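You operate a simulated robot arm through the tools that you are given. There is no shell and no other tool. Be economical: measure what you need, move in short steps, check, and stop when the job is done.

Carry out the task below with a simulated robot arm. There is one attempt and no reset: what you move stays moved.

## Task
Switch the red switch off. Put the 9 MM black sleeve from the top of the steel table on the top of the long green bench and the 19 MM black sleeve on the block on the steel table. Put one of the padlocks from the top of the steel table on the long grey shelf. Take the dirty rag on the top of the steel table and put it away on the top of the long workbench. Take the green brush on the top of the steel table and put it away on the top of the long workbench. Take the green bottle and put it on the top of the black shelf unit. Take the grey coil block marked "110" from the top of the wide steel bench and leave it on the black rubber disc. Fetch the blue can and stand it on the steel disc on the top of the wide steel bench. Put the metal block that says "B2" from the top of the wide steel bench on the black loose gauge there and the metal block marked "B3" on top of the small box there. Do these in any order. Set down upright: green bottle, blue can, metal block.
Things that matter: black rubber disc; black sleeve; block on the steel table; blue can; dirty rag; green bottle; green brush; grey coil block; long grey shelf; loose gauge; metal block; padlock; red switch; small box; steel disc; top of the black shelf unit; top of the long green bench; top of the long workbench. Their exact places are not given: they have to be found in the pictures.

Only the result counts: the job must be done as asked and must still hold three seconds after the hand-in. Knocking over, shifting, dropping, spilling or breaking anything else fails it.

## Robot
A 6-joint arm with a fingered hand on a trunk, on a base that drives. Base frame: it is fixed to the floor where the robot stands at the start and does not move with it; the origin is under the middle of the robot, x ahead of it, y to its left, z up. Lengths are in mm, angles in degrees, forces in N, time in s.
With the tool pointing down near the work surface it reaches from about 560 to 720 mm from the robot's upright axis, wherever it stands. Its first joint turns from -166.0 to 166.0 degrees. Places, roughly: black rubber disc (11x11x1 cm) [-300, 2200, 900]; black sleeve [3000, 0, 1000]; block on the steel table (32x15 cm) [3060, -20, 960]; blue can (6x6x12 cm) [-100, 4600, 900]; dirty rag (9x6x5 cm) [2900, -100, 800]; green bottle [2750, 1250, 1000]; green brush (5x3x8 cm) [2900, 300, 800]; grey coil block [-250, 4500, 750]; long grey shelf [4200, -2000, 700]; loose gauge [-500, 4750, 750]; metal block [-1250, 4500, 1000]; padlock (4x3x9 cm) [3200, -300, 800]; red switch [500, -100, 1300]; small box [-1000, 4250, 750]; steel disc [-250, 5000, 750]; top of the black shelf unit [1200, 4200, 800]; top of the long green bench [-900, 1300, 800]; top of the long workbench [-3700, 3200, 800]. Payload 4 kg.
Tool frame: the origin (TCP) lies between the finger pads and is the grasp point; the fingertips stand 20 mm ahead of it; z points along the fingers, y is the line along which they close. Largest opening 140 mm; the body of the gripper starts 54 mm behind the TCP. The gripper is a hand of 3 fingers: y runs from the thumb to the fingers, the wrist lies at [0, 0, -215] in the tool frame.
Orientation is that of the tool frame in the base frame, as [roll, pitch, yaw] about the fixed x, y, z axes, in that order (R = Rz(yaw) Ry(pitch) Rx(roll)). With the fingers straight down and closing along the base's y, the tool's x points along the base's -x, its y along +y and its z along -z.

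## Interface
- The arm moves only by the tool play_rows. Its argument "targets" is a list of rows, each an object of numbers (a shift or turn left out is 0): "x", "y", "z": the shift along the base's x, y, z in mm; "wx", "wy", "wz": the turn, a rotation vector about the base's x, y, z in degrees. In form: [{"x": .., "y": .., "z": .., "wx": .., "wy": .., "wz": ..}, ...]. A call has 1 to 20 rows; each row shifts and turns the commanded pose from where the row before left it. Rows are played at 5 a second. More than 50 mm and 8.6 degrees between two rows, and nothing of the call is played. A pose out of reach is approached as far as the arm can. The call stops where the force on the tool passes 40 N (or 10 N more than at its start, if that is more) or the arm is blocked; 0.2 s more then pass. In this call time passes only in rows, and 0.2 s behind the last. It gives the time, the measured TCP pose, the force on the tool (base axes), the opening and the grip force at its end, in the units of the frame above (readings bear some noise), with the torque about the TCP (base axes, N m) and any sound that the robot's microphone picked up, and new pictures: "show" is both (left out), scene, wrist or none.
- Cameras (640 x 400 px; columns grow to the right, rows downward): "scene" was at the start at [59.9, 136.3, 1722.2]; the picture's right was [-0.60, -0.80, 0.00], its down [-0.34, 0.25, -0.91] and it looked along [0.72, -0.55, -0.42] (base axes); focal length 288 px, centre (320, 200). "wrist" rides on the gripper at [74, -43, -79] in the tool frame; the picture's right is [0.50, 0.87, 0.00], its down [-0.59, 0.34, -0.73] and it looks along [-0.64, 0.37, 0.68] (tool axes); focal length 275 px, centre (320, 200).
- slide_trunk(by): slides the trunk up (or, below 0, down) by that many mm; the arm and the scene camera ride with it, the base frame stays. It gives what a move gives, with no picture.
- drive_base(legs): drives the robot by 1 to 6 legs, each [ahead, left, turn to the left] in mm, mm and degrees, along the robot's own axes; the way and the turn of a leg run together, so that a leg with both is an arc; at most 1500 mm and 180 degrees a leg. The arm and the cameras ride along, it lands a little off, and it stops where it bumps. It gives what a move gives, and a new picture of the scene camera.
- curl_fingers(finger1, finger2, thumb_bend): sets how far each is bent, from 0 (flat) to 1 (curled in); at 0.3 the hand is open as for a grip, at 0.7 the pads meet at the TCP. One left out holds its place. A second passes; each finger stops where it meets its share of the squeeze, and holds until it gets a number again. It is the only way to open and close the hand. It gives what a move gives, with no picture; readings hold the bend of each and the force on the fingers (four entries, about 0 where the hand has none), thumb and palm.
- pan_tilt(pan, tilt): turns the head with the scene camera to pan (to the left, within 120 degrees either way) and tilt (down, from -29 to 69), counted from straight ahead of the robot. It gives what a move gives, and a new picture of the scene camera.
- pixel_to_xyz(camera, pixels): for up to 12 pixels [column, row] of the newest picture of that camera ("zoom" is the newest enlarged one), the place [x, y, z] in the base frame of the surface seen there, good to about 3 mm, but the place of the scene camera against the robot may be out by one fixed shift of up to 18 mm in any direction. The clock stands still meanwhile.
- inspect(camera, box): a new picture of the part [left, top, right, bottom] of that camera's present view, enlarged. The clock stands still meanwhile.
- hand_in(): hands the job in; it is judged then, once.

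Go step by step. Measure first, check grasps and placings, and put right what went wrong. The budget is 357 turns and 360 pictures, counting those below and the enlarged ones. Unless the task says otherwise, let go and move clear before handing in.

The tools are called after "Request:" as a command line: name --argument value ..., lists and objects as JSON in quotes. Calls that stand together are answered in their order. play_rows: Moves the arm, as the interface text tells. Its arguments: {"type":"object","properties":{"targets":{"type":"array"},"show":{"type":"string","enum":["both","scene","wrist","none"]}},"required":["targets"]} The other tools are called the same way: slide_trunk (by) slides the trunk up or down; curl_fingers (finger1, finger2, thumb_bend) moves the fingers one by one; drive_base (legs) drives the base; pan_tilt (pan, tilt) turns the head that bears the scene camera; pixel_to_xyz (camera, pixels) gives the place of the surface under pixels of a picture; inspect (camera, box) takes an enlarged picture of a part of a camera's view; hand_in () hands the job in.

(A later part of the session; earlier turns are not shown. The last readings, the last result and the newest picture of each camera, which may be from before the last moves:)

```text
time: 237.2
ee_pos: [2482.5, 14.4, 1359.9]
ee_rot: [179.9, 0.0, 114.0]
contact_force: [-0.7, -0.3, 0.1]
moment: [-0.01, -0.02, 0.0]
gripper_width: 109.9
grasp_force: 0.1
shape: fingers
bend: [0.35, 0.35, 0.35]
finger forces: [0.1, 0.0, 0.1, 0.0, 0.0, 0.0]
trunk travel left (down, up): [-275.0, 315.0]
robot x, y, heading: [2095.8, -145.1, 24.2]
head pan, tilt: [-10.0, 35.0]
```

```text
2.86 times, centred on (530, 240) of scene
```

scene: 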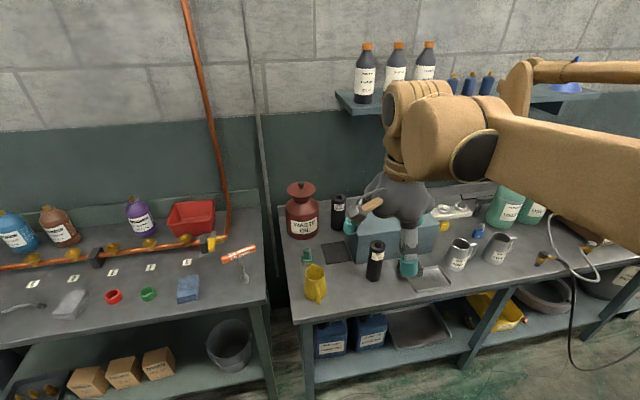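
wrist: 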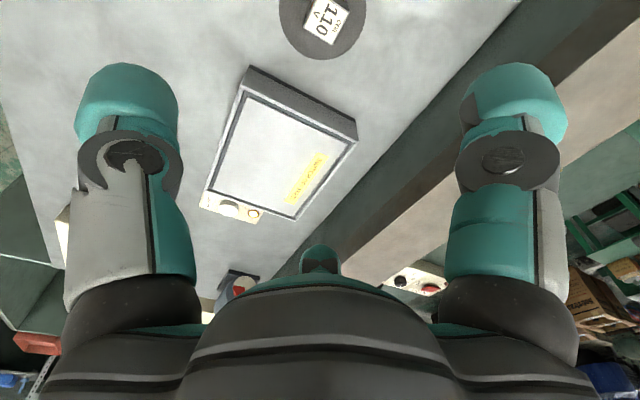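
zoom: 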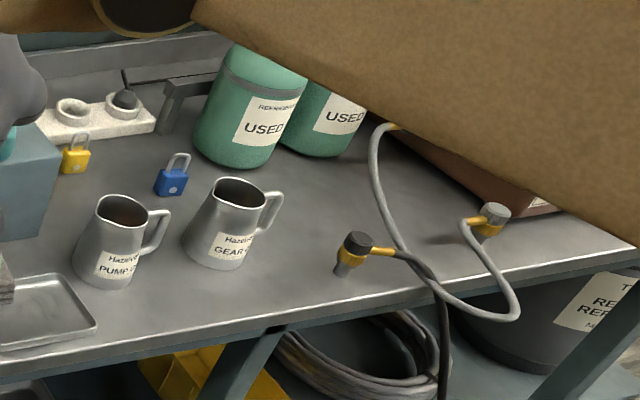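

19 MM and 13 MM sleeves are visible; the 9 MM one isn't yet. I'll move the hand up and right out of the view.

Request:
play_rows --targets '[{"x": 8, "y": -30, "z": 38}, {"x": 8, "y": -30, "z": 38}, {"x": 8, "y": -30, "z": 38}, {"x": 8, "y": -30, "z": 38}, {"x": 8, "y": -30, "z": 38}, {"x": 8, "y": -30, "z": 38}]' --show "scene"

Request:
inspect --camera "scene" --box '[280, 170, 480, 310]'

```text
time: 238.6
ee_pos: [2531.0, -166.9, 1588.8]
ee_rot: [-179.9, -0.1, 114.0]
contact_force: [-0.1, 0.0, 0.4]
moment: [0.03, 0.0, 0.01]
gripper_width: 109.5
grasp_force: 0.2
shape: fingers
bend: [0.35, 0.35, 0.35]
finger forces: [0.0, 0.1, 0.0, 0.1, 0.0, 0.1]
trunk travel left (down, up): [-275.0, 315.0]
robot x, y, heading: [2098.2, -145.2, 24.2]
head pan, tilt: [-10.0, 35.0]
```

scene: 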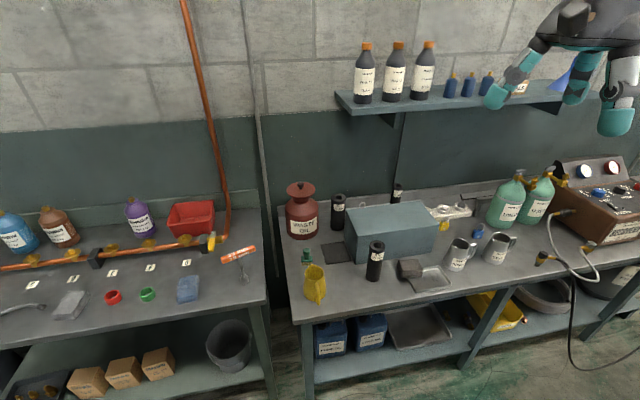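

```text
2.86 times, centred on (380, 240) of scene
```

zoom: 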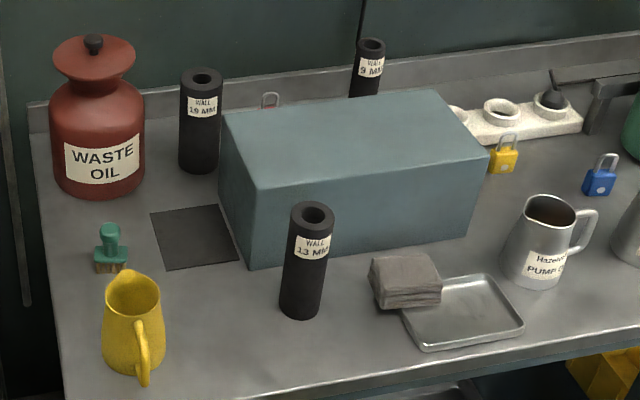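

All found: 9 MM sleeve behind the block, rag at (407,268), brush at (307,257), padlocks yellow/blue/red. Note the wall shelf above. Measuring.

Request:
pixel_to_xyz --camera "zoom" --pixels '[[110, 240], [110, 228], [202, 80], [370, 45], [405, 270], [502, 160], [602, 180], [255, 180], [430, 100], [470, 160], [240, 110], [300, 380]]'

Request:
pixel_to_xyz --camera "scene" --pixels '[[345, 95], [360, 110], [440, 105], [530, 100], [397, 198], [338, 225], [370, 278], [325, 250], [410, 285], [575, 175]]'

```text
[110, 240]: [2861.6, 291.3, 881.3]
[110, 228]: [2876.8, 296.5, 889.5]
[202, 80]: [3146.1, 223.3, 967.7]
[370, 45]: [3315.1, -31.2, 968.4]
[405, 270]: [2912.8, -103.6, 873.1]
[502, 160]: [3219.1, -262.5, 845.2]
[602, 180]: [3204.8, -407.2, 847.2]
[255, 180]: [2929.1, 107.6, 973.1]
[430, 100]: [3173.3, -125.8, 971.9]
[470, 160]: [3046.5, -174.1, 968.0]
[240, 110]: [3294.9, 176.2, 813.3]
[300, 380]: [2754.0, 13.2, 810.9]
```

```text
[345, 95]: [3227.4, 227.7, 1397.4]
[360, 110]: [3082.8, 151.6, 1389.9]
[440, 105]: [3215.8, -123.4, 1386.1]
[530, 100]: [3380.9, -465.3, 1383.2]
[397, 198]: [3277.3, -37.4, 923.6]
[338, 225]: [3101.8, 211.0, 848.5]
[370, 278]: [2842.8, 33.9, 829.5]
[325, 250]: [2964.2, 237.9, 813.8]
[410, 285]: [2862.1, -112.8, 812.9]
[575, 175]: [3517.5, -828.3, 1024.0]
```

The 19 MM sleeve stands left of the block near [3125,217], the wall shelf hangs from z≈1385 at its front edge. I'll drive 400 ahead and 80 right to work here, starting with the 19 MM sleeve.

Request:
drive_base --legs '[[0, -60, 1], [390, 0, 0]]'

Request:
pan_tilt --pan 0 --tilt 45

```text
time: 241.7
ee_pos: [2913.1, -43.2, 1587.6]
ee_rot: [-179.9, -0.1, 115.5]
contact_force: [-0.1, -0.2, 0.5]
moment: [0.02, 0.0, -0.01]
gripper_width: 109.7
grasp_force: 0.0
shape: fingers
bend: [0.35, 0.35, 0.35]
finger forces: [0.0, 0.1, 0.0, 0.0, 0.0, 0.1]
trunk travel left (down, up): [-275.0, 315.0]
robot x, y, heading: [2472.9, -31.3, 25.4]
head pan, tilt: [-10.0, 35.0]
```

scene: 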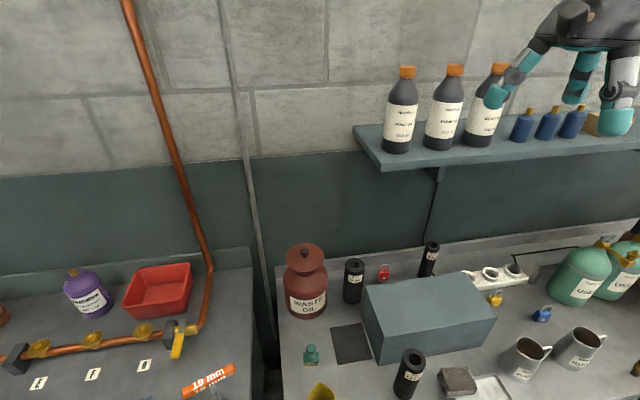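

```text
time: 242.4
ee_pos: [2911.5, -42.8, 1588.0]
ee_rot: [180.0, -0.1, 115.5]
contact_force: [-0.5, 0.3, 0.5]
moment: [-0.02, -0.01, 0.0]
gripper_width: 109.6
grasp_force: 0.1
shape: fingers
bend: [0.35, 0.35, 0.35]
finger forces: [0.0, 0.1, 0.1, 0.0, 0.1, 0.0]
trunk travel left (down, up): [-275.0, 315.0]
robot x, y, heading: [2473.7, -33.3, 25.2]
head pan, tilt: [0.0, 45.0]
```

scene: 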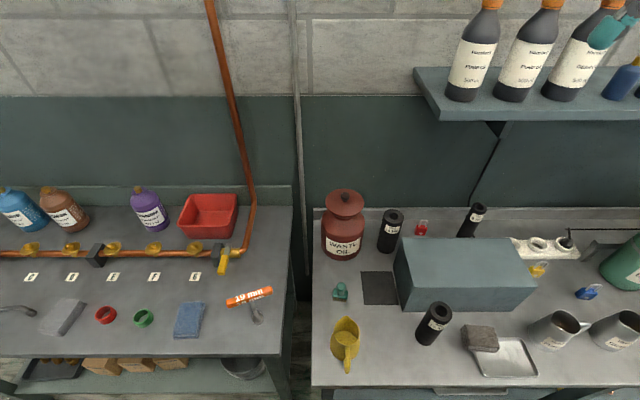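

Now a good view. Measuring shelf corner, sleeves, block and other items.

Request:
pixel_to_xyz --camera "scene" --pixels '[[418, 75], [438, 112], [600, 110], [392, 215], [385, 218], [401, 218], [391, 248], [400, 240], [405, 270], [525, 240], [470, 210], [340, 200]]'

Request:
inspect --camera "scene" --box '[310, 180, 560, 340]'

```text
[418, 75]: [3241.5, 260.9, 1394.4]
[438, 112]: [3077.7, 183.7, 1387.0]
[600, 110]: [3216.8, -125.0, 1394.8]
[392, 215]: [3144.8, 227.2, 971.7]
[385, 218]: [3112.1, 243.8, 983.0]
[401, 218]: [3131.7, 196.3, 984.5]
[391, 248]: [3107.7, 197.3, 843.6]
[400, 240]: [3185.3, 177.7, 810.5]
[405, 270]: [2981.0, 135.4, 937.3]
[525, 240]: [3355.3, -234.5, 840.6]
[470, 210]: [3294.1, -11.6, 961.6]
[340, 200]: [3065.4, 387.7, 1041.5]
```

```text
2.50 times, centred on (435, 260) of scene
```

zoom: 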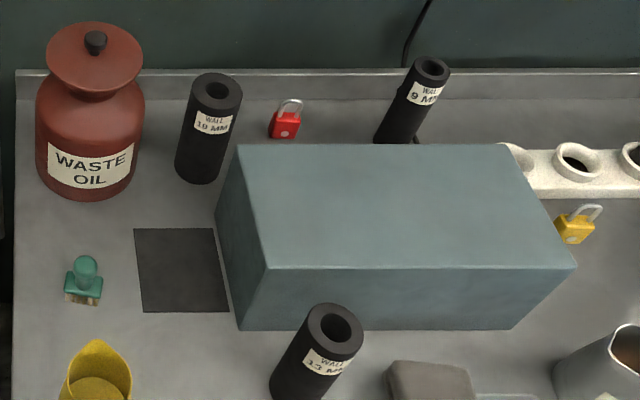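

I'll turn the hand +90° while lowering in front of the shelf, then tip it 30° forward so the wrist stays clear of the wall shelf.

Request:
play_rows --targets '[{"x": -5.5, "y": 11.8, "z": -40, "wz": 8.18}, {"x": -5.5, "y": 11.8, "z": -40, "wz": 8.18}, {"x": -5.5, "y": 11.8, "z": -40, "wz": 8.18}, {"x": -5.5, "y": 11.8, "z": -40, "wz": 8.18}, {"x": -5.5, "y": 11.8, "z": -40, "wz": 8.18}, {"x": -5.5, "y": 11.8, "z": -40, "wz": 8.18}, {"x": -5.5, "y": 11.8, "z": -40, "wz": 8.18}, {"x": -5.5, "y": 11.8, "z": -40, "wz": 8.18}, {"x": -5.5, "y": 11.8, "z": -40, "wz": 8.18}, {"x": -5.5, "y": 11.8, "z": -40, "wz": 8.18}, {"x": -5.5, "y": 11.8, "z": -40, "wz": 8.18}, {"wx": 3.2, "wy": -6.78}, {"wx": 3.2, "wy": -6.78}, {"wx": 3.2, "wy": -6.78}, {"wx": 3.2, "wy": -6.78}]'

```text
time: 245.6
ee_pos: [2852.3, 87.5, 1149.0]
ee_rot: [-180.0, 30.0, -154.4]
contact_force: [-0.5, 0.1, 0.2]
moment: [-0.01, 0.01, -0.02]
gripper_width: 109.7
grasp_force: 0.1
shape: fingers
bend: [0.35, 0.35, 0.35]
finger forces: [0.1, 0.0, 0.0, 0.0, 0.0, 0.0]
trunk travel left (down, up): [-275.0, 315.0]
robot x, y, heading: [2475.0, -30.6, 25.6]
head pan, tilt: [0.0, 45.0]
```

scene: 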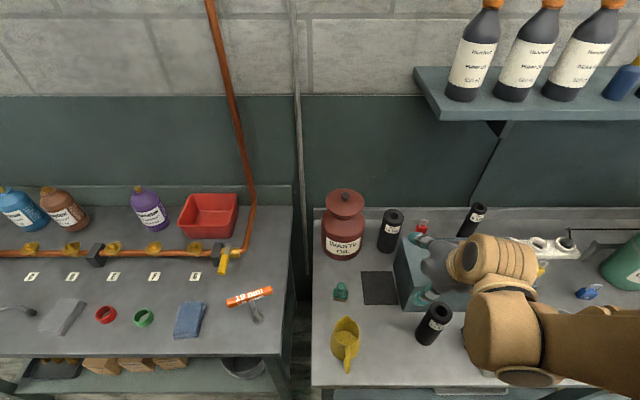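
wrist: 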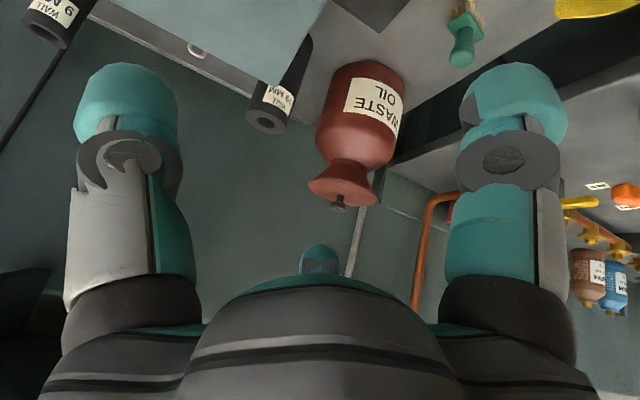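

Tilt achieved; the wrist view shows the 19 MM sleeve's end at (268,120) and the 9 MM's at (45,33). Measuring.

Request:
inspect --camera "wrist" --box '[220, 20, 340, 140]'

Request:
pixel_to_xyz --camera "wrist" --pixels '[[252, 110], [287, 125], [258, 128], [278, 103], [290, 70], [300, 50], [45, 37], [30, 25], [62, 45], [200, 52], [345, 190], [360, 110]]'

```text
3.33 times, centred on (280, 80) of wrist
```

zoom: 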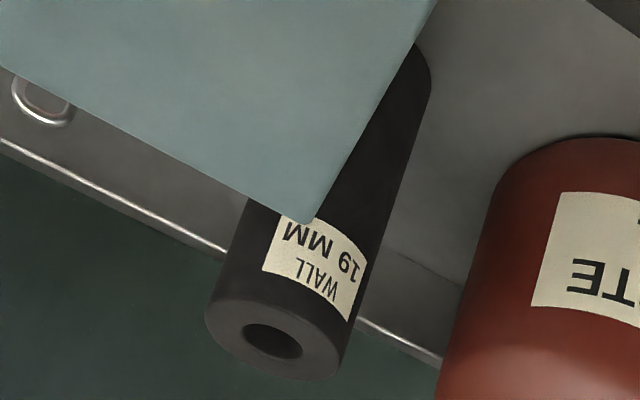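

```text
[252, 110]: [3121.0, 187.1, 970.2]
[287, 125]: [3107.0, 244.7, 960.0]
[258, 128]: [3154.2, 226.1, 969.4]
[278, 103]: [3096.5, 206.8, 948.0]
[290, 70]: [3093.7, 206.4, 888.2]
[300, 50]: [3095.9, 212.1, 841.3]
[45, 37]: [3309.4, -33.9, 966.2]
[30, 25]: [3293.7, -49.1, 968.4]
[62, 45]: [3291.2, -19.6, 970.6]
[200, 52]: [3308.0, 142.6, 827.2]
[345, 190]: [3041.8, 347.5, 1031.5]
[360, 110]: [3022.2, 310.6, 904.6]
```

Request:
pixel_to_xyz --camera "zoom" --pixels '[[212, 315], [338, 362], [305, 312], [265, 365], [250, 303], [310, 375], [400, 60], [420, 80]]'

```text
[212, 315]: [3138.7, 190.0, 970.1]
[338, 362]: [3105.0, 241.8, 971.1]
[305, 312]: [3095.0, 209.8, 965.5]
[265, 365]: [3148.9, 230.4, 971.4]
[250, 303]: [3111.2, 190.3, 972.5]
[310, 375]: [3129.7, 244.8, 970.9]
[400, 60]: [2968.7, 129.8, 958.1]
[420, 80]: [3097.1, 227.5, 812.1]
```

The 19 MM sleeve's axis is at [3121.5,218], top z=971, 58 mm across. I'll lower to z≈1045 and advance over it below the shelf.

Request:
curl_fingers --finger1 0.3 --finger2 0.3 --thumb_bend 0.3

Request:
play_rows --targets '[{"z": -35}, {"z": -35}, {"z": -32}, {"x": 38.5, "y": 18.6}, {"x": 38.5, "y": 18.6}, {"x": 38.5, "y": 18.6}, {"x": 38.5, "y": 18.6}, {"x": 38.5, "y": 18.6}]'

```text
time: 246.6
ee_pos: [2853.1, 86.9, 1148.2]
ee_rot: [-179.9, 29.8, -154.4]
contact_force: [-0.2, -0.4, 0.5]
moment: [0.03, -0.02, 0.01]
gripper_width: 124.4
grasp_force: 0.0
shape: fingers
bend: [0.3, 0.3, 0.3]
finger forces: [0.0, 0.0, 0.1, 0.1, 0.0, 0.0]
trunk travel left (down, up): [-275.0, 315.0]
robot x, y, heading: [2474.0, -31.3, 25.5]
head pan, tilt: [0.0, 45.0]
```

```text
time: 248.4
ee_pos: [3052.5, 179.3, 1114.9]
ee_rot: [-179.8, 29.9, -154.5]
contact_force: [0.6, 0.6, -0.5]
moment: [-0.01, -0.02, 0.01]
gripper_width: 124.4
grasp_force: 0.0
shape: fingers
bend: [0.3, 0.3, 0.3]
finger forces: [0.1, 0.0, 0.1, 0.0, 0.0, 0.1]
out of reach, approached as far as the arm can: row 1, 2, 3
trunk travel left (down, up): [-275.0, 315.0]
robot x, y, heading: [2475.4, -33.5, 25.6]
head pan, tilt: [0.0, 45.0]
```

scene: 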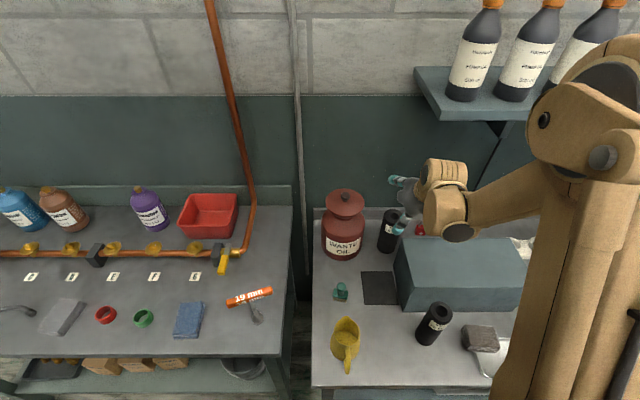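
wrist: 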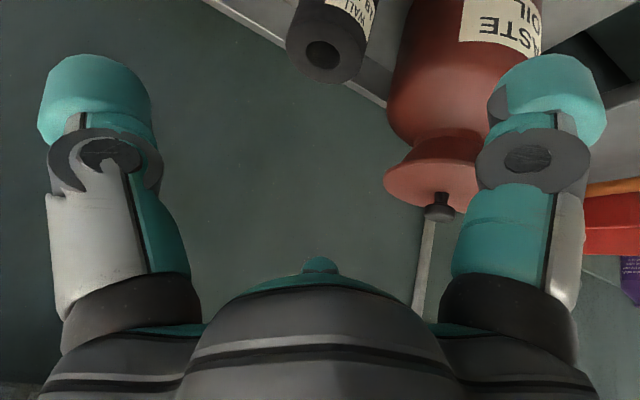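

The first rows were out of reach (too close in), so z is still 1115. I'll check the elbow's distance from the shelf bottles and the sleeve's position.

Request:
pixel_to_xyz --camera "scene" --pixels '[[570, 85], [545, 118], [610, 45], [440, 165], [445, 200]]'

Request:
pixel_to_xyz --camera "wrist" --pixels '[[288, 45], [357, 65], [325, 82], [330, 20], [310, 75], [350, 35]]'

```text
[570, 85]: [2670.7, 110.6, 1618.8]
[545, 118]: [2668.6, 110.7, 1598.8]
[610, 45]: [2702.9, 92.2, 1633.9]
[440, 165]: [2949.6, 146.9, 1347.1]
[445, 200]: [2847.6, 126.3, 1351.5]
```

```text
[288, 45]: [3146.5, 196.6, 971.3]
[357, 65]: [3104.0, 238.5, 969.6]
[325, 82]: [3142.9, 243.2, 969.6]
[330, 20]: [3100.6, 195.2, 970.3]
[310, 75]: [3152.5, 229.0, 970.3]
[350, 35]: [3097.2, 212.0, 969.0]
```

Sleeve axis refined to [3124,219]. Moving over it and down to TCP z≈937.

Request:
play_rows --targets '[{"x": 35.7, "y": 19.9}, {"x": 35.8, "y": 19.8}, {"z": -45}, {"z": -45}]'

```text
time: 249.4
ee_pos: [3123.2, 219.3, 1024.9]
ee_rot: [-179.9, 29.8, -154.4]
contact_force: [0.2, 0.5, -0.2]
moment: [0.03, 0.03, 0.0]
gripper_width: 124.0
grasp_force: 0.0
shape: fingers
bend: [0.3, 0.3, 0.3]
finger forces: [0.0, 0.0, 0.1, 0.0, 0.1, 0.1]
trunk travel left (down, up): [-275.0, 315.0]
robot x, y, heading: [2474.8, -30.0, 25.4]
head pan, tilt: [0.0, 45.0]
```

scene: 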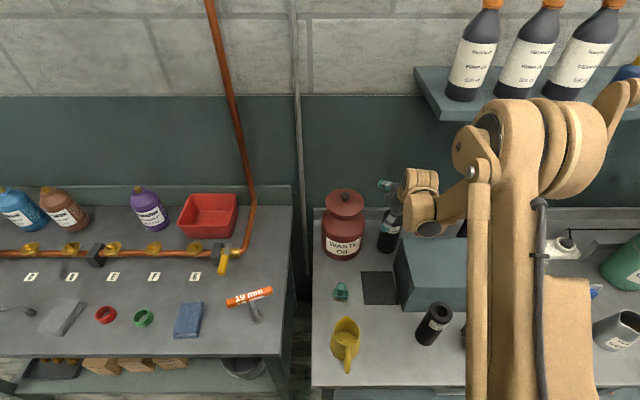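
wrist: 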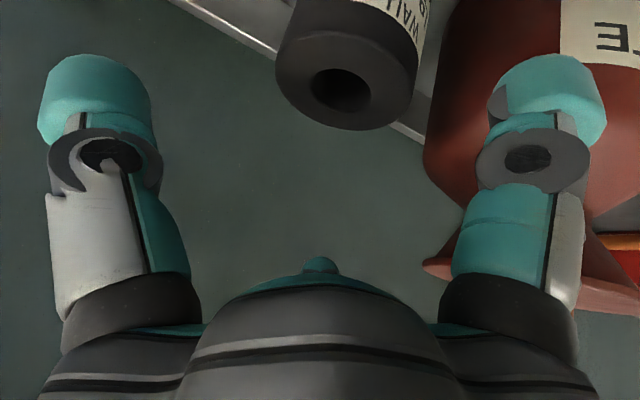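

Clear all round. Descending the last 88 mm and closing.

Request:
play_rows --targets '[{"z": -40}, {"z": -48}]' --show "wrist"

Request:
curl_fingers --finger1 0.7 --finger2 0.7 --thumb_bend 0.7

Request:
play_rows --targets '[{"z": 6}, {"z": 8}]' --show "wrist"

```text
time: 250.0
ee_pos: [3121.8, 221.6, 937.4]
ee_rot: [-180.0, 29.8, -154.5]
contact_force: [0.9, -0.6, 0.1]
moment: [0.0, -0.01, 0.0]
gripper_width: 124.1
grasp_force: 0.0
shape: fingers
bend: [0.3, 0.3, 0.3]
finger forces: [0.0, 0.0, 0.0, 0.0, 0.1, 0.0]
trunk travel left (down, up): [-275.0, 315.0]
robot x, y, heading: [2475.7, -29.3, 25.4]
head pan, tilt: [0.0, 45.0]
```

wrist: 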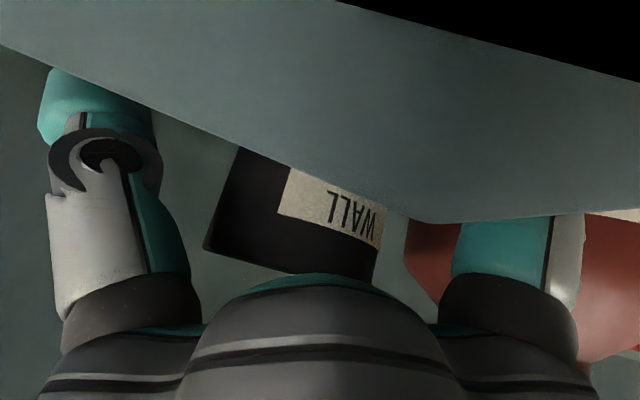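

```text
time: 251.0
ee_pos: [3121.1, 219.6, 939.0]
ee_rot: [-179.8, 29.9, -154.5]
contact_force: [-0.8, -0.5, 4.6]
moment: [-0.13, 0.17, 0.01]
gripper_width: 63.0
grasp_force: 39.2
shape: fingers
bend: [0.51, 0.47, 0.52]
finger forces: [13.0, 22.5, 0.1, 0.1, 42.2, 0.0]
trunk travel left (down, up): [-275.0, 315.0]
robot x, y, heading: [2472.3, -34.9, 25.4]
head pan, tilt: [0.0, 45.0]
```

```text
time: 251.6
ee_pos: [3121.3, 222.1, 951.0]
ee_rot: [-180.0, 30.0, -154.5]
contact_force: [-0.5, -0.3, -0.5]
moment: [-0.01, 0.0, -0.03]
gripper_width: 62.7
grasp_force: 37.6
shape: fingers
bend: [0.51, 0.47, 0.52]
finger forces: [11.2, 23.4, 0.0, 0.0, 41.6, 0.0]
trunk travel left (down, up): [-275.0, 315.0]
robot x, y, heading: [2475.5, -32.1, 25.4]
head pan, tilt: [0.0, 45.0]
```

wrist: 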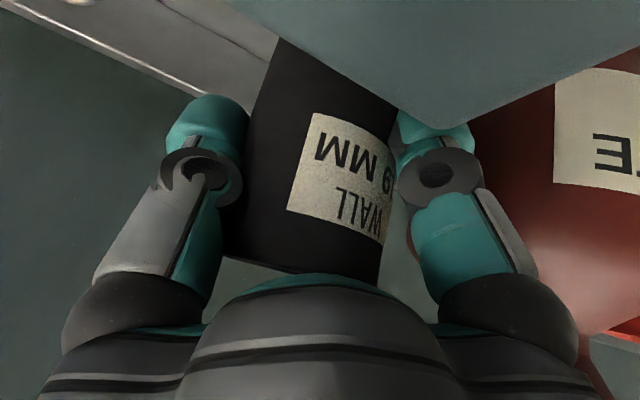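

Both the sleeve and the hand are clear; it's a light foam sleeve. I'll lift straight up to TCP z≈1118.

Request:
play_rows --targets '[{"z": 40}, {"z": 45}, {"z": 45}, {"z": 37}]'

```text
time: 252.6
ee_pos: [3121.0, 221.6, 1119.0]
ee_rot: [-179.9, 29.9, -154.6]
contact_force: [0.0, -0.3, -0.3]
moment: [0.02, -0.01, -0.03]
gripper_width: 62.8
grasp_force: 37.5
shape: fingers
bend: [0.52, 0.47, 0.52]
finger forces: [11.2, 23.5, 0.1, 0.0, 40.7, 0.0]
trunk travel left (down, up): [-275.0, 315.0]
robot x, y, heading: [2473.9, -32.7, 25.8]
head pan, tilt: [0.0, 45.0]
```

scene: 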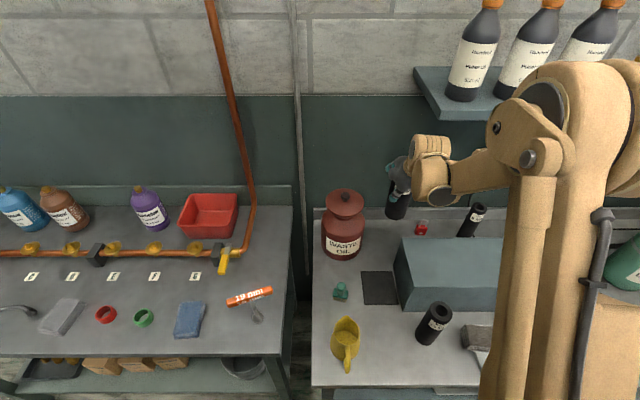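
wrist: 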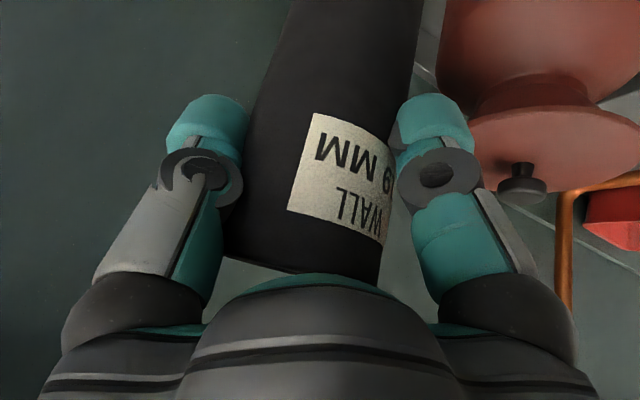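

Lifted (bottom ≈ 992, above the block). I'll move it right over the block and then back the base 110 mm to keep good reach.

Request:
play_rows --targets '[{"x": 16, "y": -34}, {"x": 16, "y": -34}, {"x": 16, "y": -34}]' --show "none"

Request:
drive_base --legs '[[-115, 0, 0]]'

Request:
inspect --camera "wrist" --box '[0, 0, 640, 400]'

```text
time: 253.4
ee_pos: [3170.4, 116.8, 1120.2]
ee_rot: [-179.9, 29.9, -154.5]
contact_force: [-0.1, -0.6, -0.3]
moment: [0.02, 0.01, 0.0]
gripper_width: 62.5
grasp_force: 37.4
shape: fingers
bend: [0.52, 0.47, 0.53]
finger forces: [11.0, 23.7, 0.0, 0.0, 40.3, 0.0]
trunk travel left (down, up): [-275.0, 315.0]
robot x, y, heading: [2477.1, -32.3, 25.6]
head pan, tilt: [0.0, 45.0]
```

```text
time: 254.6
ee_pos: [3066.8, 69.7, 1120.2]
ee_rot: [-179.9, 30.0, -154.6]
contact_force: [-0.3, -0.5, -1.4]
moment: [0.03, -0.02, 0.01]
gripper_width: 62.6
grasp_force: 37.0
shape: fingers
bend: [0.52, 0.47, 0.53]
finger forces: [10.9, 23.7, 0.0, 0.1, 40.3, 0.1]
trunk travel left (down, up): [-275.0, 315.0]
robot x, y, heading: [2373.7, -80.6, 25.6]
head pan, tilt: [0.0, 45.0]
```

scene: 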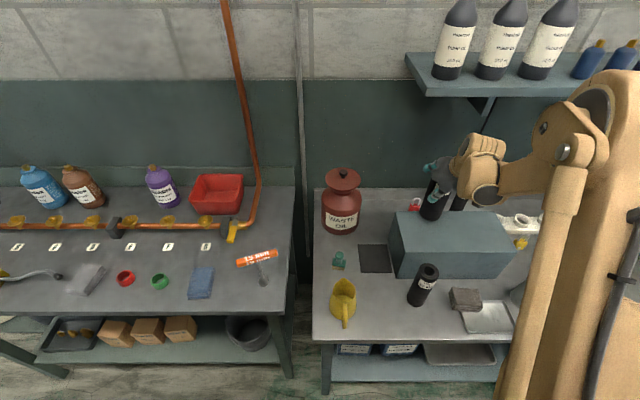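

```text
1.00 times, centred on (320, 200) of wrist (not enlarged: the box is as wide or as high as the picture)
```

zoom: 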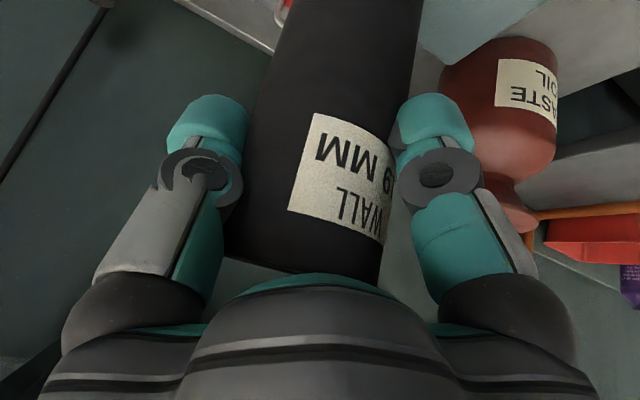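

I'll verify the block's top outline from this view before lowering.

Request:
inspect --camera "scene" --box '[370, 150, 530, 290]'

```text
2.86 times, centred on (450, 220) of scene
```

zoom: 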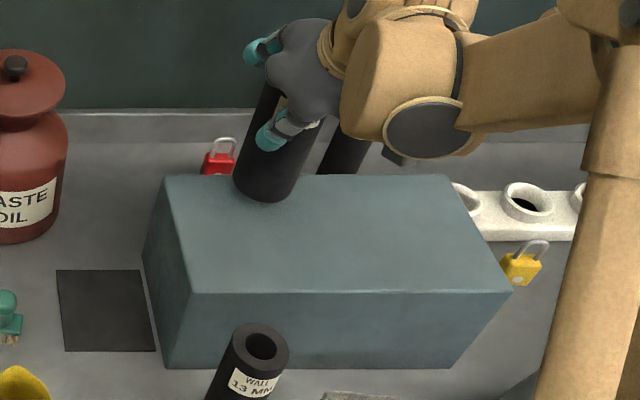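

Request:
pixel_to_xyz --camera "zoom" --pixels '[[168, 182], [190, 288], [505, 284], [445, 180], [265, 195], [290, 240], [325, 235]]'

```text
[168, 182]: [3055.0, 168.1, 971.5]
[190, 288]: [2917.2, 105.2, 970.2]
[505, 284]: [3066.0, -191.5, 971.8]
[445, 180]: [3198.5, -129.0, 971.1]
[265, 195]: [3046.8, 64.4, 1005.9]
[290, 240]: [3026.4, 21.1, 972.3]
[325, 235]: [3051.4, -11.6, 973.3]
```

Block top confirmed (centre ≈ [3059,-12]). I'll move the sleeve to its left-middle part at about [3027,40] and lower to contact.

Request:
play_rows --targets '[{"x": -20, "y": -15}, {"x": -20, "y": -15}, {"z": -15}, {"z": -7}, {"z": -4}, {"z": -3}, {"z": -3}]' --show "none"

Request:
inspect --camera "scene" --box '[370, 150, 530, 290]'

```text
time: 255.8
ee_pos: [3028.4, 39.6, 1098.2]
ee_rot: [-179.8, 30.4, -154.4]
contact_force: [4.5, -0.8, 37.7]
moment: [-0.09, 0.32, -0.01]
gripper_width: 62.1
grasp_force: 42.6
shape: fingers
bend: [0.52, 0.46, 0.53]
finger forces: [18.3, 25.3, 0.1, 0.0, 41.5, 0.0]
trunk travel left (down, up): [-275.0, 315.0]
robot x, y, heading: [2369.6, -78.9, 25.6]
head pan, tilt: [0.0, 45.0]
stopped in row 5: the force on the tool passed its limit at 49 N (the readings are from after the stop); the commanded pose is now the measured one
```

```text
2.86 times, centred on (450, 220) of scene
```

zoom: 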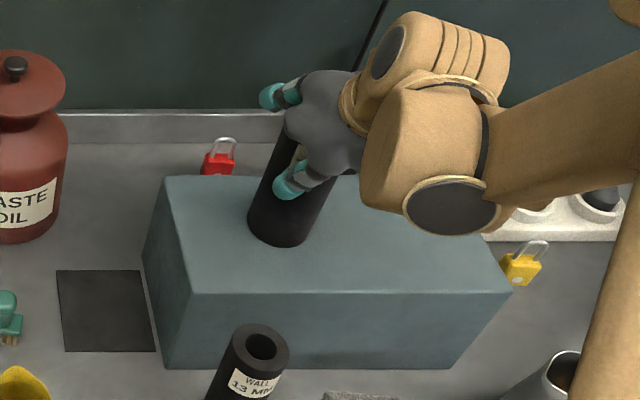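

The sleeve stands firmly on the block (+38 N). I'll ease up 2 mm, open, and withdraw back-up along the hand's axis.

Request:
play_rows --targets '[{"z": 2}]' --show "none"

Request:
curl_fingers --finger1 0.42 --finger2 0.4 --thumb_bend 0.44

Request:
curl_fingers --finger1 0.25 --finger2 0.25 --thumb_bend 0.25

Request:
play_rows --targets '[{"z": 25}, {"x": -5, "y": -2.3, "z": 40}, {"x": -10, "y": -4.7, "z": 40}, {"x": -15, "y": -7, "z": 40}]'

```text
time: 256.2
ee_pos: [3029.5, 39.7, 1098.3]
ee_rot: [-179.8, 30.2, -154.5]
contact_force: [1.8, -0.6, 19.2]
moment: [-0.07, 0.16, 0.01]
gripper_width: 61.8
grasp_force: 38.4
shape: fingers
bend: [0.52, 0.46, 0.53]
finger forces: [15.5, 21.7, 0.0, 0.1, 39.9, 0.0]
trunk travel left (down, up): [-275.0, 315.0]
robot x, y, heading: [2375.3, -84.9, 25.7]
head pan, tilt: [0.0, 45.0]
```

```text
time: 257.2
ee_pos: [3031.0, 40.3, 1097.8]
ee_rot: [-179.8, 30.2, -154.5]
contact_force: [0.2, 0.0, -0.3]
moment: [0.02, -0.01, -0.02]
gripper_width: 85.6
grasp_force: 0.1
shape: fingers
bend: [0.42, 0.4, 0.44]
finger forces: [0.0, 0.1, 0.1, 0.0, 0.0, 0.0]
trunk travel left (down, up): [-275.0, 315.0]
robot x, y, heading: [2374.9, -83.5, 25.2]
head pan, tilt: [0.0, 45.0]
```

```text
time: 258.2
ee_pos: [3029.5, 39.3, 1098.0]
ee_rot: [-179.8, 30.2, -154.4]
contact_force: [0.4, -0.4, 0.7]
moment: [0.02, 0.0, 0.0]
gripper_width: 133.2
grasp_force: 0.0
shape: fingers
bend: [0.25, 0.25, 0.25]
finger forces: [0.0, 0.0, 0.1, 0.0, 0.0, 0.0]
trunk travel left (down, up): [-275.0, 315.0]
robot x, y, heading: [2372.3, -79.5, 25.6]
head pan, tilt: [0.0, 45.0]
```

```text
time: 259.2
ee_pos: [2997.6, 26.7, 1243.1]
ee_rot: [-179.8, 30.3, -154.4]
contact_force: [-0.1, -0.4, 0.1]
moment: [-0.01, 0.0, 0.0]
gripper_width: 133.3
grasp_force: 0.1
shape: fingers
bend: [0.25, 0.25, 0.25]
finger forces: [0.0, 0.0, 0.1, 0.0, 0.1, 0.1]
trunk travel left (down, up): [-275.0, 315.0]
robot x, y, heading: [2372.5, -77.7, 25.4]
head pan, tilt: [0.0, 45.0]
```

scene: 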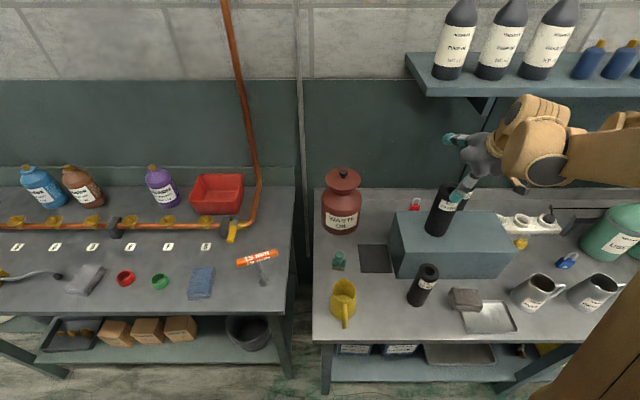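
wrist: 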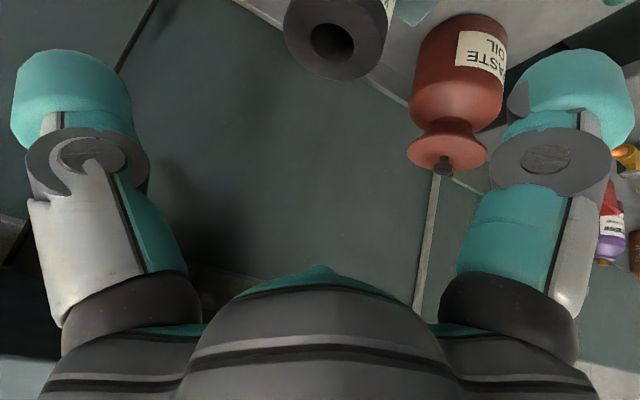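

The 19 MM sleeve stands on the block. Next the 9 MM sleeve behind it: I'll drive right 200 and ahead 115, keeping the tilted hand high.

Request:
drive_base --legs '[[0, -200, 0], [110, 0, 0]]'

Request:
inspect --camera "wrist" --box '[0, 0, 640, 400]'

```text
time: 261.6
ee_pos: [3186.7, -110.9, 1239.7]
ee_rot: [-179.8, 30.2, -154.8]
contact_force: [0.5, -0.5, 1.1]
moment: [-0.02, 0.03, 0.02]
gripper_width: 133.1
grasp_force: 0.1
shape: fingers
bend: [0.25, 0.25, 0.25]
finger forces: [0.1, 0.1, 0.0, 0.0, 0.0, 0.0]
trunk travel left (down, up): [-275.0, 315.0]
robot x, y, heading: [2559.8, -216.2, 25.1]
head pan, tilt: [0.0, 45.0]
```

scene: 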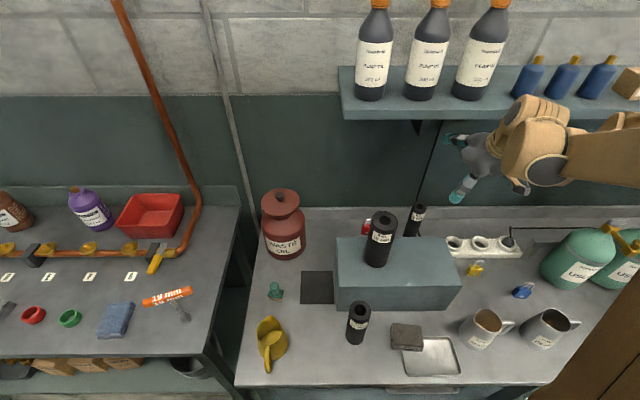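

```text
1.00 times, centred on (320, 200) of wrist (not enlarged: the box is as wide or as high as the picture)
```

zoom: 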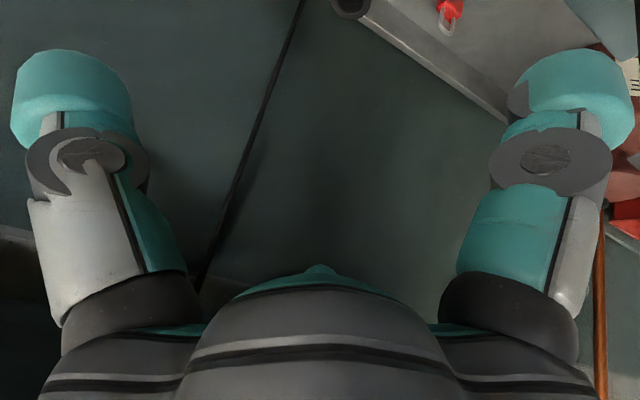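

The 9 MM sleeve's top just enters the wrist view at (350,5). I'll lower the hand to z≈1110 and look again.

Request:
play_rows --targets '[{"x": -4, "y": -2, "z": -45}, {"z": -45}, {"z": -40}]' --show "wrist"

Request:
pixel_to_xyz --camera "scene" --pixels '[[418, 208], [413, 206], [423, 210], [414, 222], [367, 226], [477, 268], [523, 292], [405, 335], [452, 355]]'

```text
time: 262.4
ee_pos: [3182.9, -112.0, 1110.8]
ee_rot: [-179.8, 30.1, -154.8]
contact_force: [0.4, 0.4, -0.4]
moment: [0.0, 0.01, 0.01]
gripper_width: 133.1
grasp_force: 0.1
shape: fingers
bend: [0.25, 0.25, 0.25]
finger forces: [0.0, 0.2, 0.1, 0.0, 0.0, 0.0]
trunk travel left (down, up): [-275.0, 315.0]
robot x, y, heading: [2560.9, -214.8, 25.3]
head pan, tilt: [0.0, 45.0]
```

wrist: 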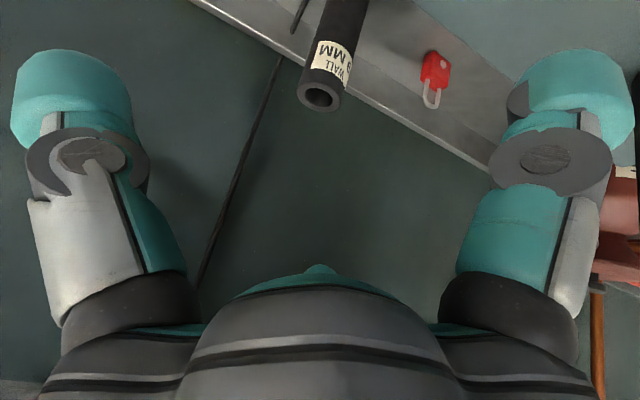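

```text
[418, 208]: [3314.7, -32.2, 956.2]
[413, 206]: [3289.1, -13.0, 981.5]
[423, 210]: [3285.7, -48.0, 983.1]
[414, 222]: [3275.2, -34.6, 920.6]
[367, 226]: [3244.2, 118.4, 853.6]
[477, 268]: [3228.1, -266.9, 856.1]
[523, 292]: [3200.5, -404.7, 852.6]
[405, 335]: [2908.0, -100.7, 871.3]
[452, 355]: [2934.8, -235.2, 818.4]
```

Now the sleeve's end ring is clear at (320,95). Measuring it.

Request:
inspect --camera "wrist" --box '[270, 20, 380, 120]'

Request:
pixel_to_xyz --camera "wrist" --pixels '[[299, 92], [341, 102], [306, 80], [330, 110], [335, 87], [308, 106], [340, 50], [350, 20], [435, 70]]'

```text
4.00 times, centred on (325, 70) of wrist
```

zoom: 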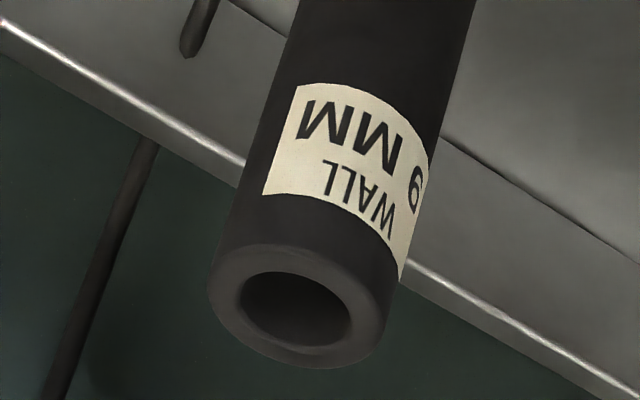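

```text
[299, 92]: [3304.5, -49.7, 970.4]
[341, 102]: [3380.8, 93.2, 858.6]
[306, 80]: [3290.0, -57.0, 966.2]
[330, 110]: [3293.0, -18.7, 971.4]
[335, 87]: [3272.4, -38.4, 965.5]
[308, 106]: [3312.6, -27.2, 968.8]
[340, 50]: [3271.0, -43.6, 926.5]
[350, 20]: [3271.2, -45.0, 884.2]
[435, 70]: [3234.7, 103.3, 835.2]
```

The 9 MM sleeve's axis is at [3292,-37], 40 mm across, top z=970. Moving over it.

Request:
curl_fingers --finger1 0.35 --finger2 0.35 --thumb_bend 0.35

Request:
play_rows --targets '[{"x": 36.3, "y": 25}, {"x": 36.3, "y": 25}, {"x": 36.4, "y": 25}, {"z": -40}, {"z": -40}]'

```text
time: 263.4
ee_pos: [3181.4, -112.1, 1110.6]
ee_rot: [-179.8, 30.2, -154.7]
contact_force: [0.3, 0.6, 0.0]
moment: [0.01, -0.01, 0.0]
gripper_width: 110.2
grasp_force: 0.1
shape: fingers
bend: [0.35, 0.35, 0.35]
finger forces: [0.1, 0.0, 0.0, 0.0, 0.0, 0.0]
trunk travel left (down, up): [-275.0, 315.0]
robot x, y, heading: [2560.1, -215.2, 25.2]
head pan, tilt: [0.0, 45.0]
```

```text
time: 264.6
ee_pos: [3291.3, -37.3, 1030.2]
ee_rot: [-179.8, 30.1, -154.8]
contact_force: [-0.3, 0.3, -0.2]
moment: [-0.01, 0.0, 0.03]
gripper_width: 110.1
grasp_force: 0.2
shape: fingers
bend: [0.35, 0.35, 0.35]
finger forces: [0.1, 0.1, 0.0, 0.1, 0.0, 0.0]
trunk travel left (down, up): [-275.0, 315.0]
robot x, y, heading: [2560.5, -215.1, 25.2]
head pan, tilt: [0.0, 45.0]
```

scene: 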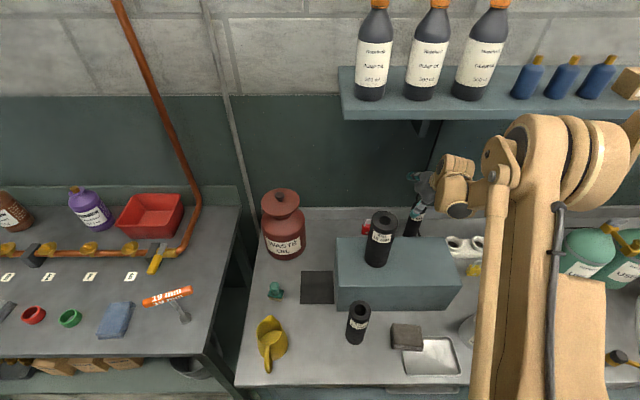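
wrist: 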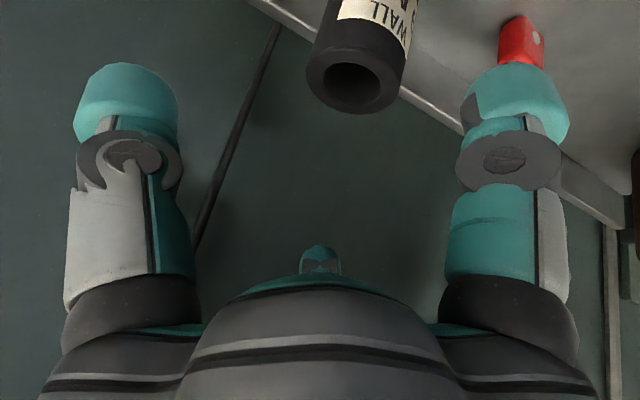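

Aligned. Descending 90 mm and closing.

Request:
play_rows --targets '[{"z": -45}, {"z": -45}]' --show "none"

Request:
curl_fingers --finger1 0.7 --finger2 0.7 --thumb_bend 0.7

Request:
play_rows --targets '[{"z": 10}, {"z": 40}, {"z": 45}, {"z": 45}, {"z": 45}]'

```text
time: 265.2
ee_pos: [3293.3, -37.2, 942.5]
ee_rot: [-179.9, 30.2, -154.8]
contact_force: [0.0, 0.7, -0.7]
moment: [-0.01, 0.0, 0.0]
gripper_width: 109.9
grasp_force: 0.0
shape: fingers
bend: [0.35, 0.35, 0.35]
finger forces: [0.0, 0.0, 0.0, 0.0, 0.1, 0.0]
trunk travel left (down, up): [-275.0, 315.0]
robot x, y, heading: [2559.4, -213.4, 25.6]
head pan, tilt: [0.0, 45.0]
```

```text
time: 266.2
ee_pos: [3292.0, -38.2, 942.5]
ee_rot: [-179.8, 30.2, -154.9]
contact_force: [0.4, -3.2, 9.2]
moment: [-0.46, 0.06, 0.04]
gripper_width: 44.5
grasp_force: 27.6
shape: fingers
bend: [0.55, 0.58, 0.59]
finger forces: [9.3, 21.8, 0.0, 0.0, 24.4, 0.0]
trunk travel left (down, up): [-275.0, 315.0]
robot x, y, heading: [2562.3, -219.9, 25.1]
head pan, tilt: [0.0, 45.0]
```

```text
time: 267.4
ee_pos: [3291.8, -39.1, 1127.9]
ee_rot: [-179.8, 30.2, -154.8]
contact_force: [0.6, 0.2, 0.2]
moment: [-0.02, 0.0, 0.02]
gripper_width: 44.3
grasp_force: 24.3
shape: fingers
bend: [0.55, 0.6, 0.6]
finger forces: [7.7, 18.6, 0.1, 0.0, 21.8, 0.0]
trunk travel left (down, up): [-275.0, 315.0]
robot x, y, heading: [2555.2, -214.9, 25.3]
head pan, tilt: [0.0, 45.0]
```

scene: 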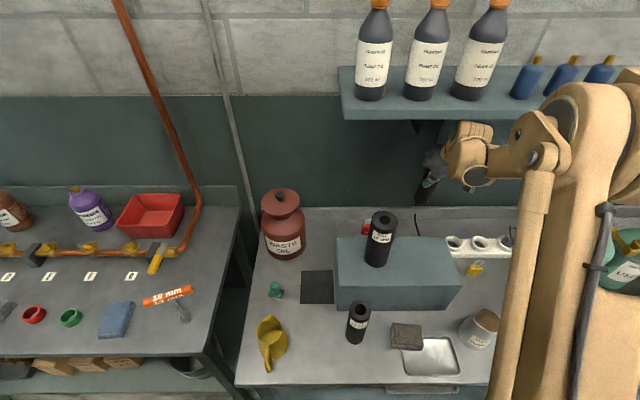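
wrist: 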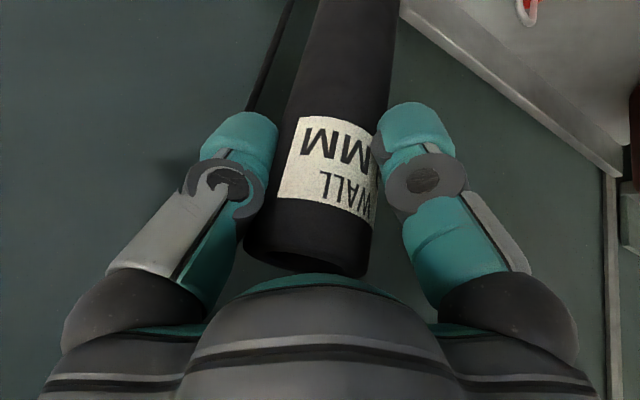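

The 9 MM sleeve is up behind the block with its bottom at ≈997. I'll drive straight back 380 to bring it out over the block.

Request:
drive_base --legs '[[-400, 0, 0]]'

```text
time: 269.9
ee_pos: [2932.9, -208.7, 1127.7]
ee_rot: [-179.8, 30.2, -154.8]
contact_force: [-0.6, -0.1, -0.5]
moment: [0.0, -0.01, 0.02]
gripper_width: 44.2
grasp_force: 24.4
shape: fingers
bend: [0.55, 0.6, 0.6]
finger forces: [7.7, 18.6, 0.0, 0.0, 21.9, 0.0]
trunk travel left (down, up): [-275.0, 315.0]
robot x, y, heading: [2196.0, -385.4, 25.4]
head pan, tilt: [0.0, 45.0]
```

scene: 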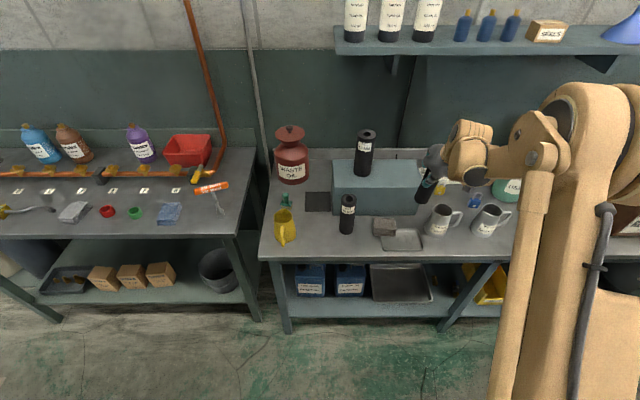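

Out and clear. I'll raise the sleeve and draw it in so that nothing overhangs the benches while driving.

Request:
play_rows --targets '[{"z": 45}, {"z": 45}, {"x": -38, "y": -12, "z": 28}, {"x": -38, "y": -12, "z": 28}, {"x": -38, "y": -12, "z": 28}, {"x": -38, "y": -12, "z": 28}, {"x": -38, "y": -12, "z": 28}]' --show "wrist"

Request:
drive_base --legs '[[-50, 1300, 0], [0, 735, 0], [-1300, 0, 0], [0, 0, 90]]'

Request:
pan_tilt --pan 0 --tilt 40

```text
time: 271.4
ee_pos: [2738.8, -270.3, 1358.6]
ee_rot: [-179.8, 30.3, -154.7]
contact_force: [-0.9, -1.1, -0.4]
moment: [0.03, -0.04, 0.02]
gripper_width: 44.2
grasp_force: 22.9
shape: fingers
bend: [0.55, 0.6, 0.6]
finger forces: [8.0, 16.9, 0.1, 0.0, 22.0, 0.0]
trunk travel left (down, up): [-275.0, 315.0]
robot x, y, heading: [2199.2, -380.9, 25.4]
head pan, tilt: [0.0, 45.0]
```

wrist: 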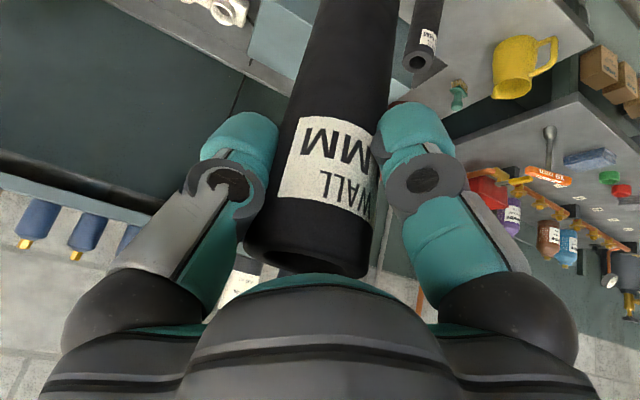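

```text
time: 291.8
ee_pos: [-45.1, 1420.7, 1357.7]
ee_rot: [-179.8, 30.1, -63.3]
contact_force: [-0.3, -0.9, -0.4]
moment: [-0.03, -0.04, 0.01]
gripper_width: 43.7
grasp_force: 23.3
shape: fingers
bend: [0.56, 0.6, 0.6]
finger forces: [7.8, 16.6, 0.0, 0.1, 21.9, 0.0]
trunk travel left (down, up): [-275.0, 315.0]
robot x, y, heading: [85.5, 881.7, 116.6]
head pan, tilt: [0.0, 45.0]
```

scene: 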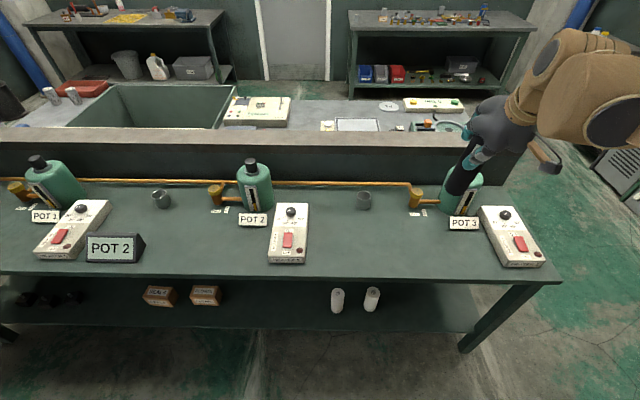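

```text
time: 292.4
ee_pos: [-44.7, 1420.1, 1356.8]
ee_rot: [-179.8, 30.2, -63.2]
contact_force: [-0.4, 0.2, -0.6]
moment: [-0.01, -0.02, 0.03]
gripper_width: 43.8
grasp_force: 23.3
shape: fingers
bend: [0.56, 0.6, 0.6]
finger forces: [7.7, 16.5, 0.1, 0.0, 21.8, 0.0]
trunk travel left (down, up): [-275.0, 315.0]
robot x, y, heading: [86.2, 880.9, 116.9]
head pan, tilt: [0.0, 40.0]
```

scene: 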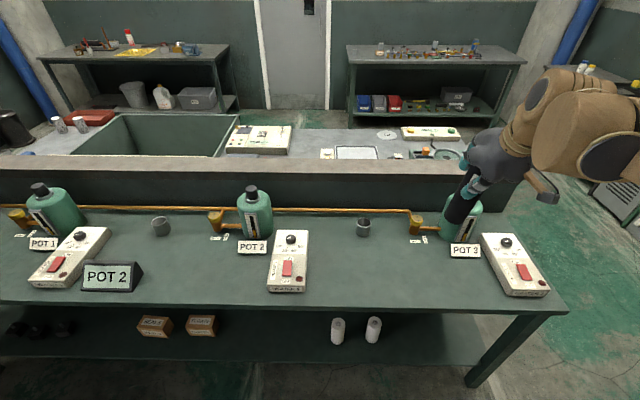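

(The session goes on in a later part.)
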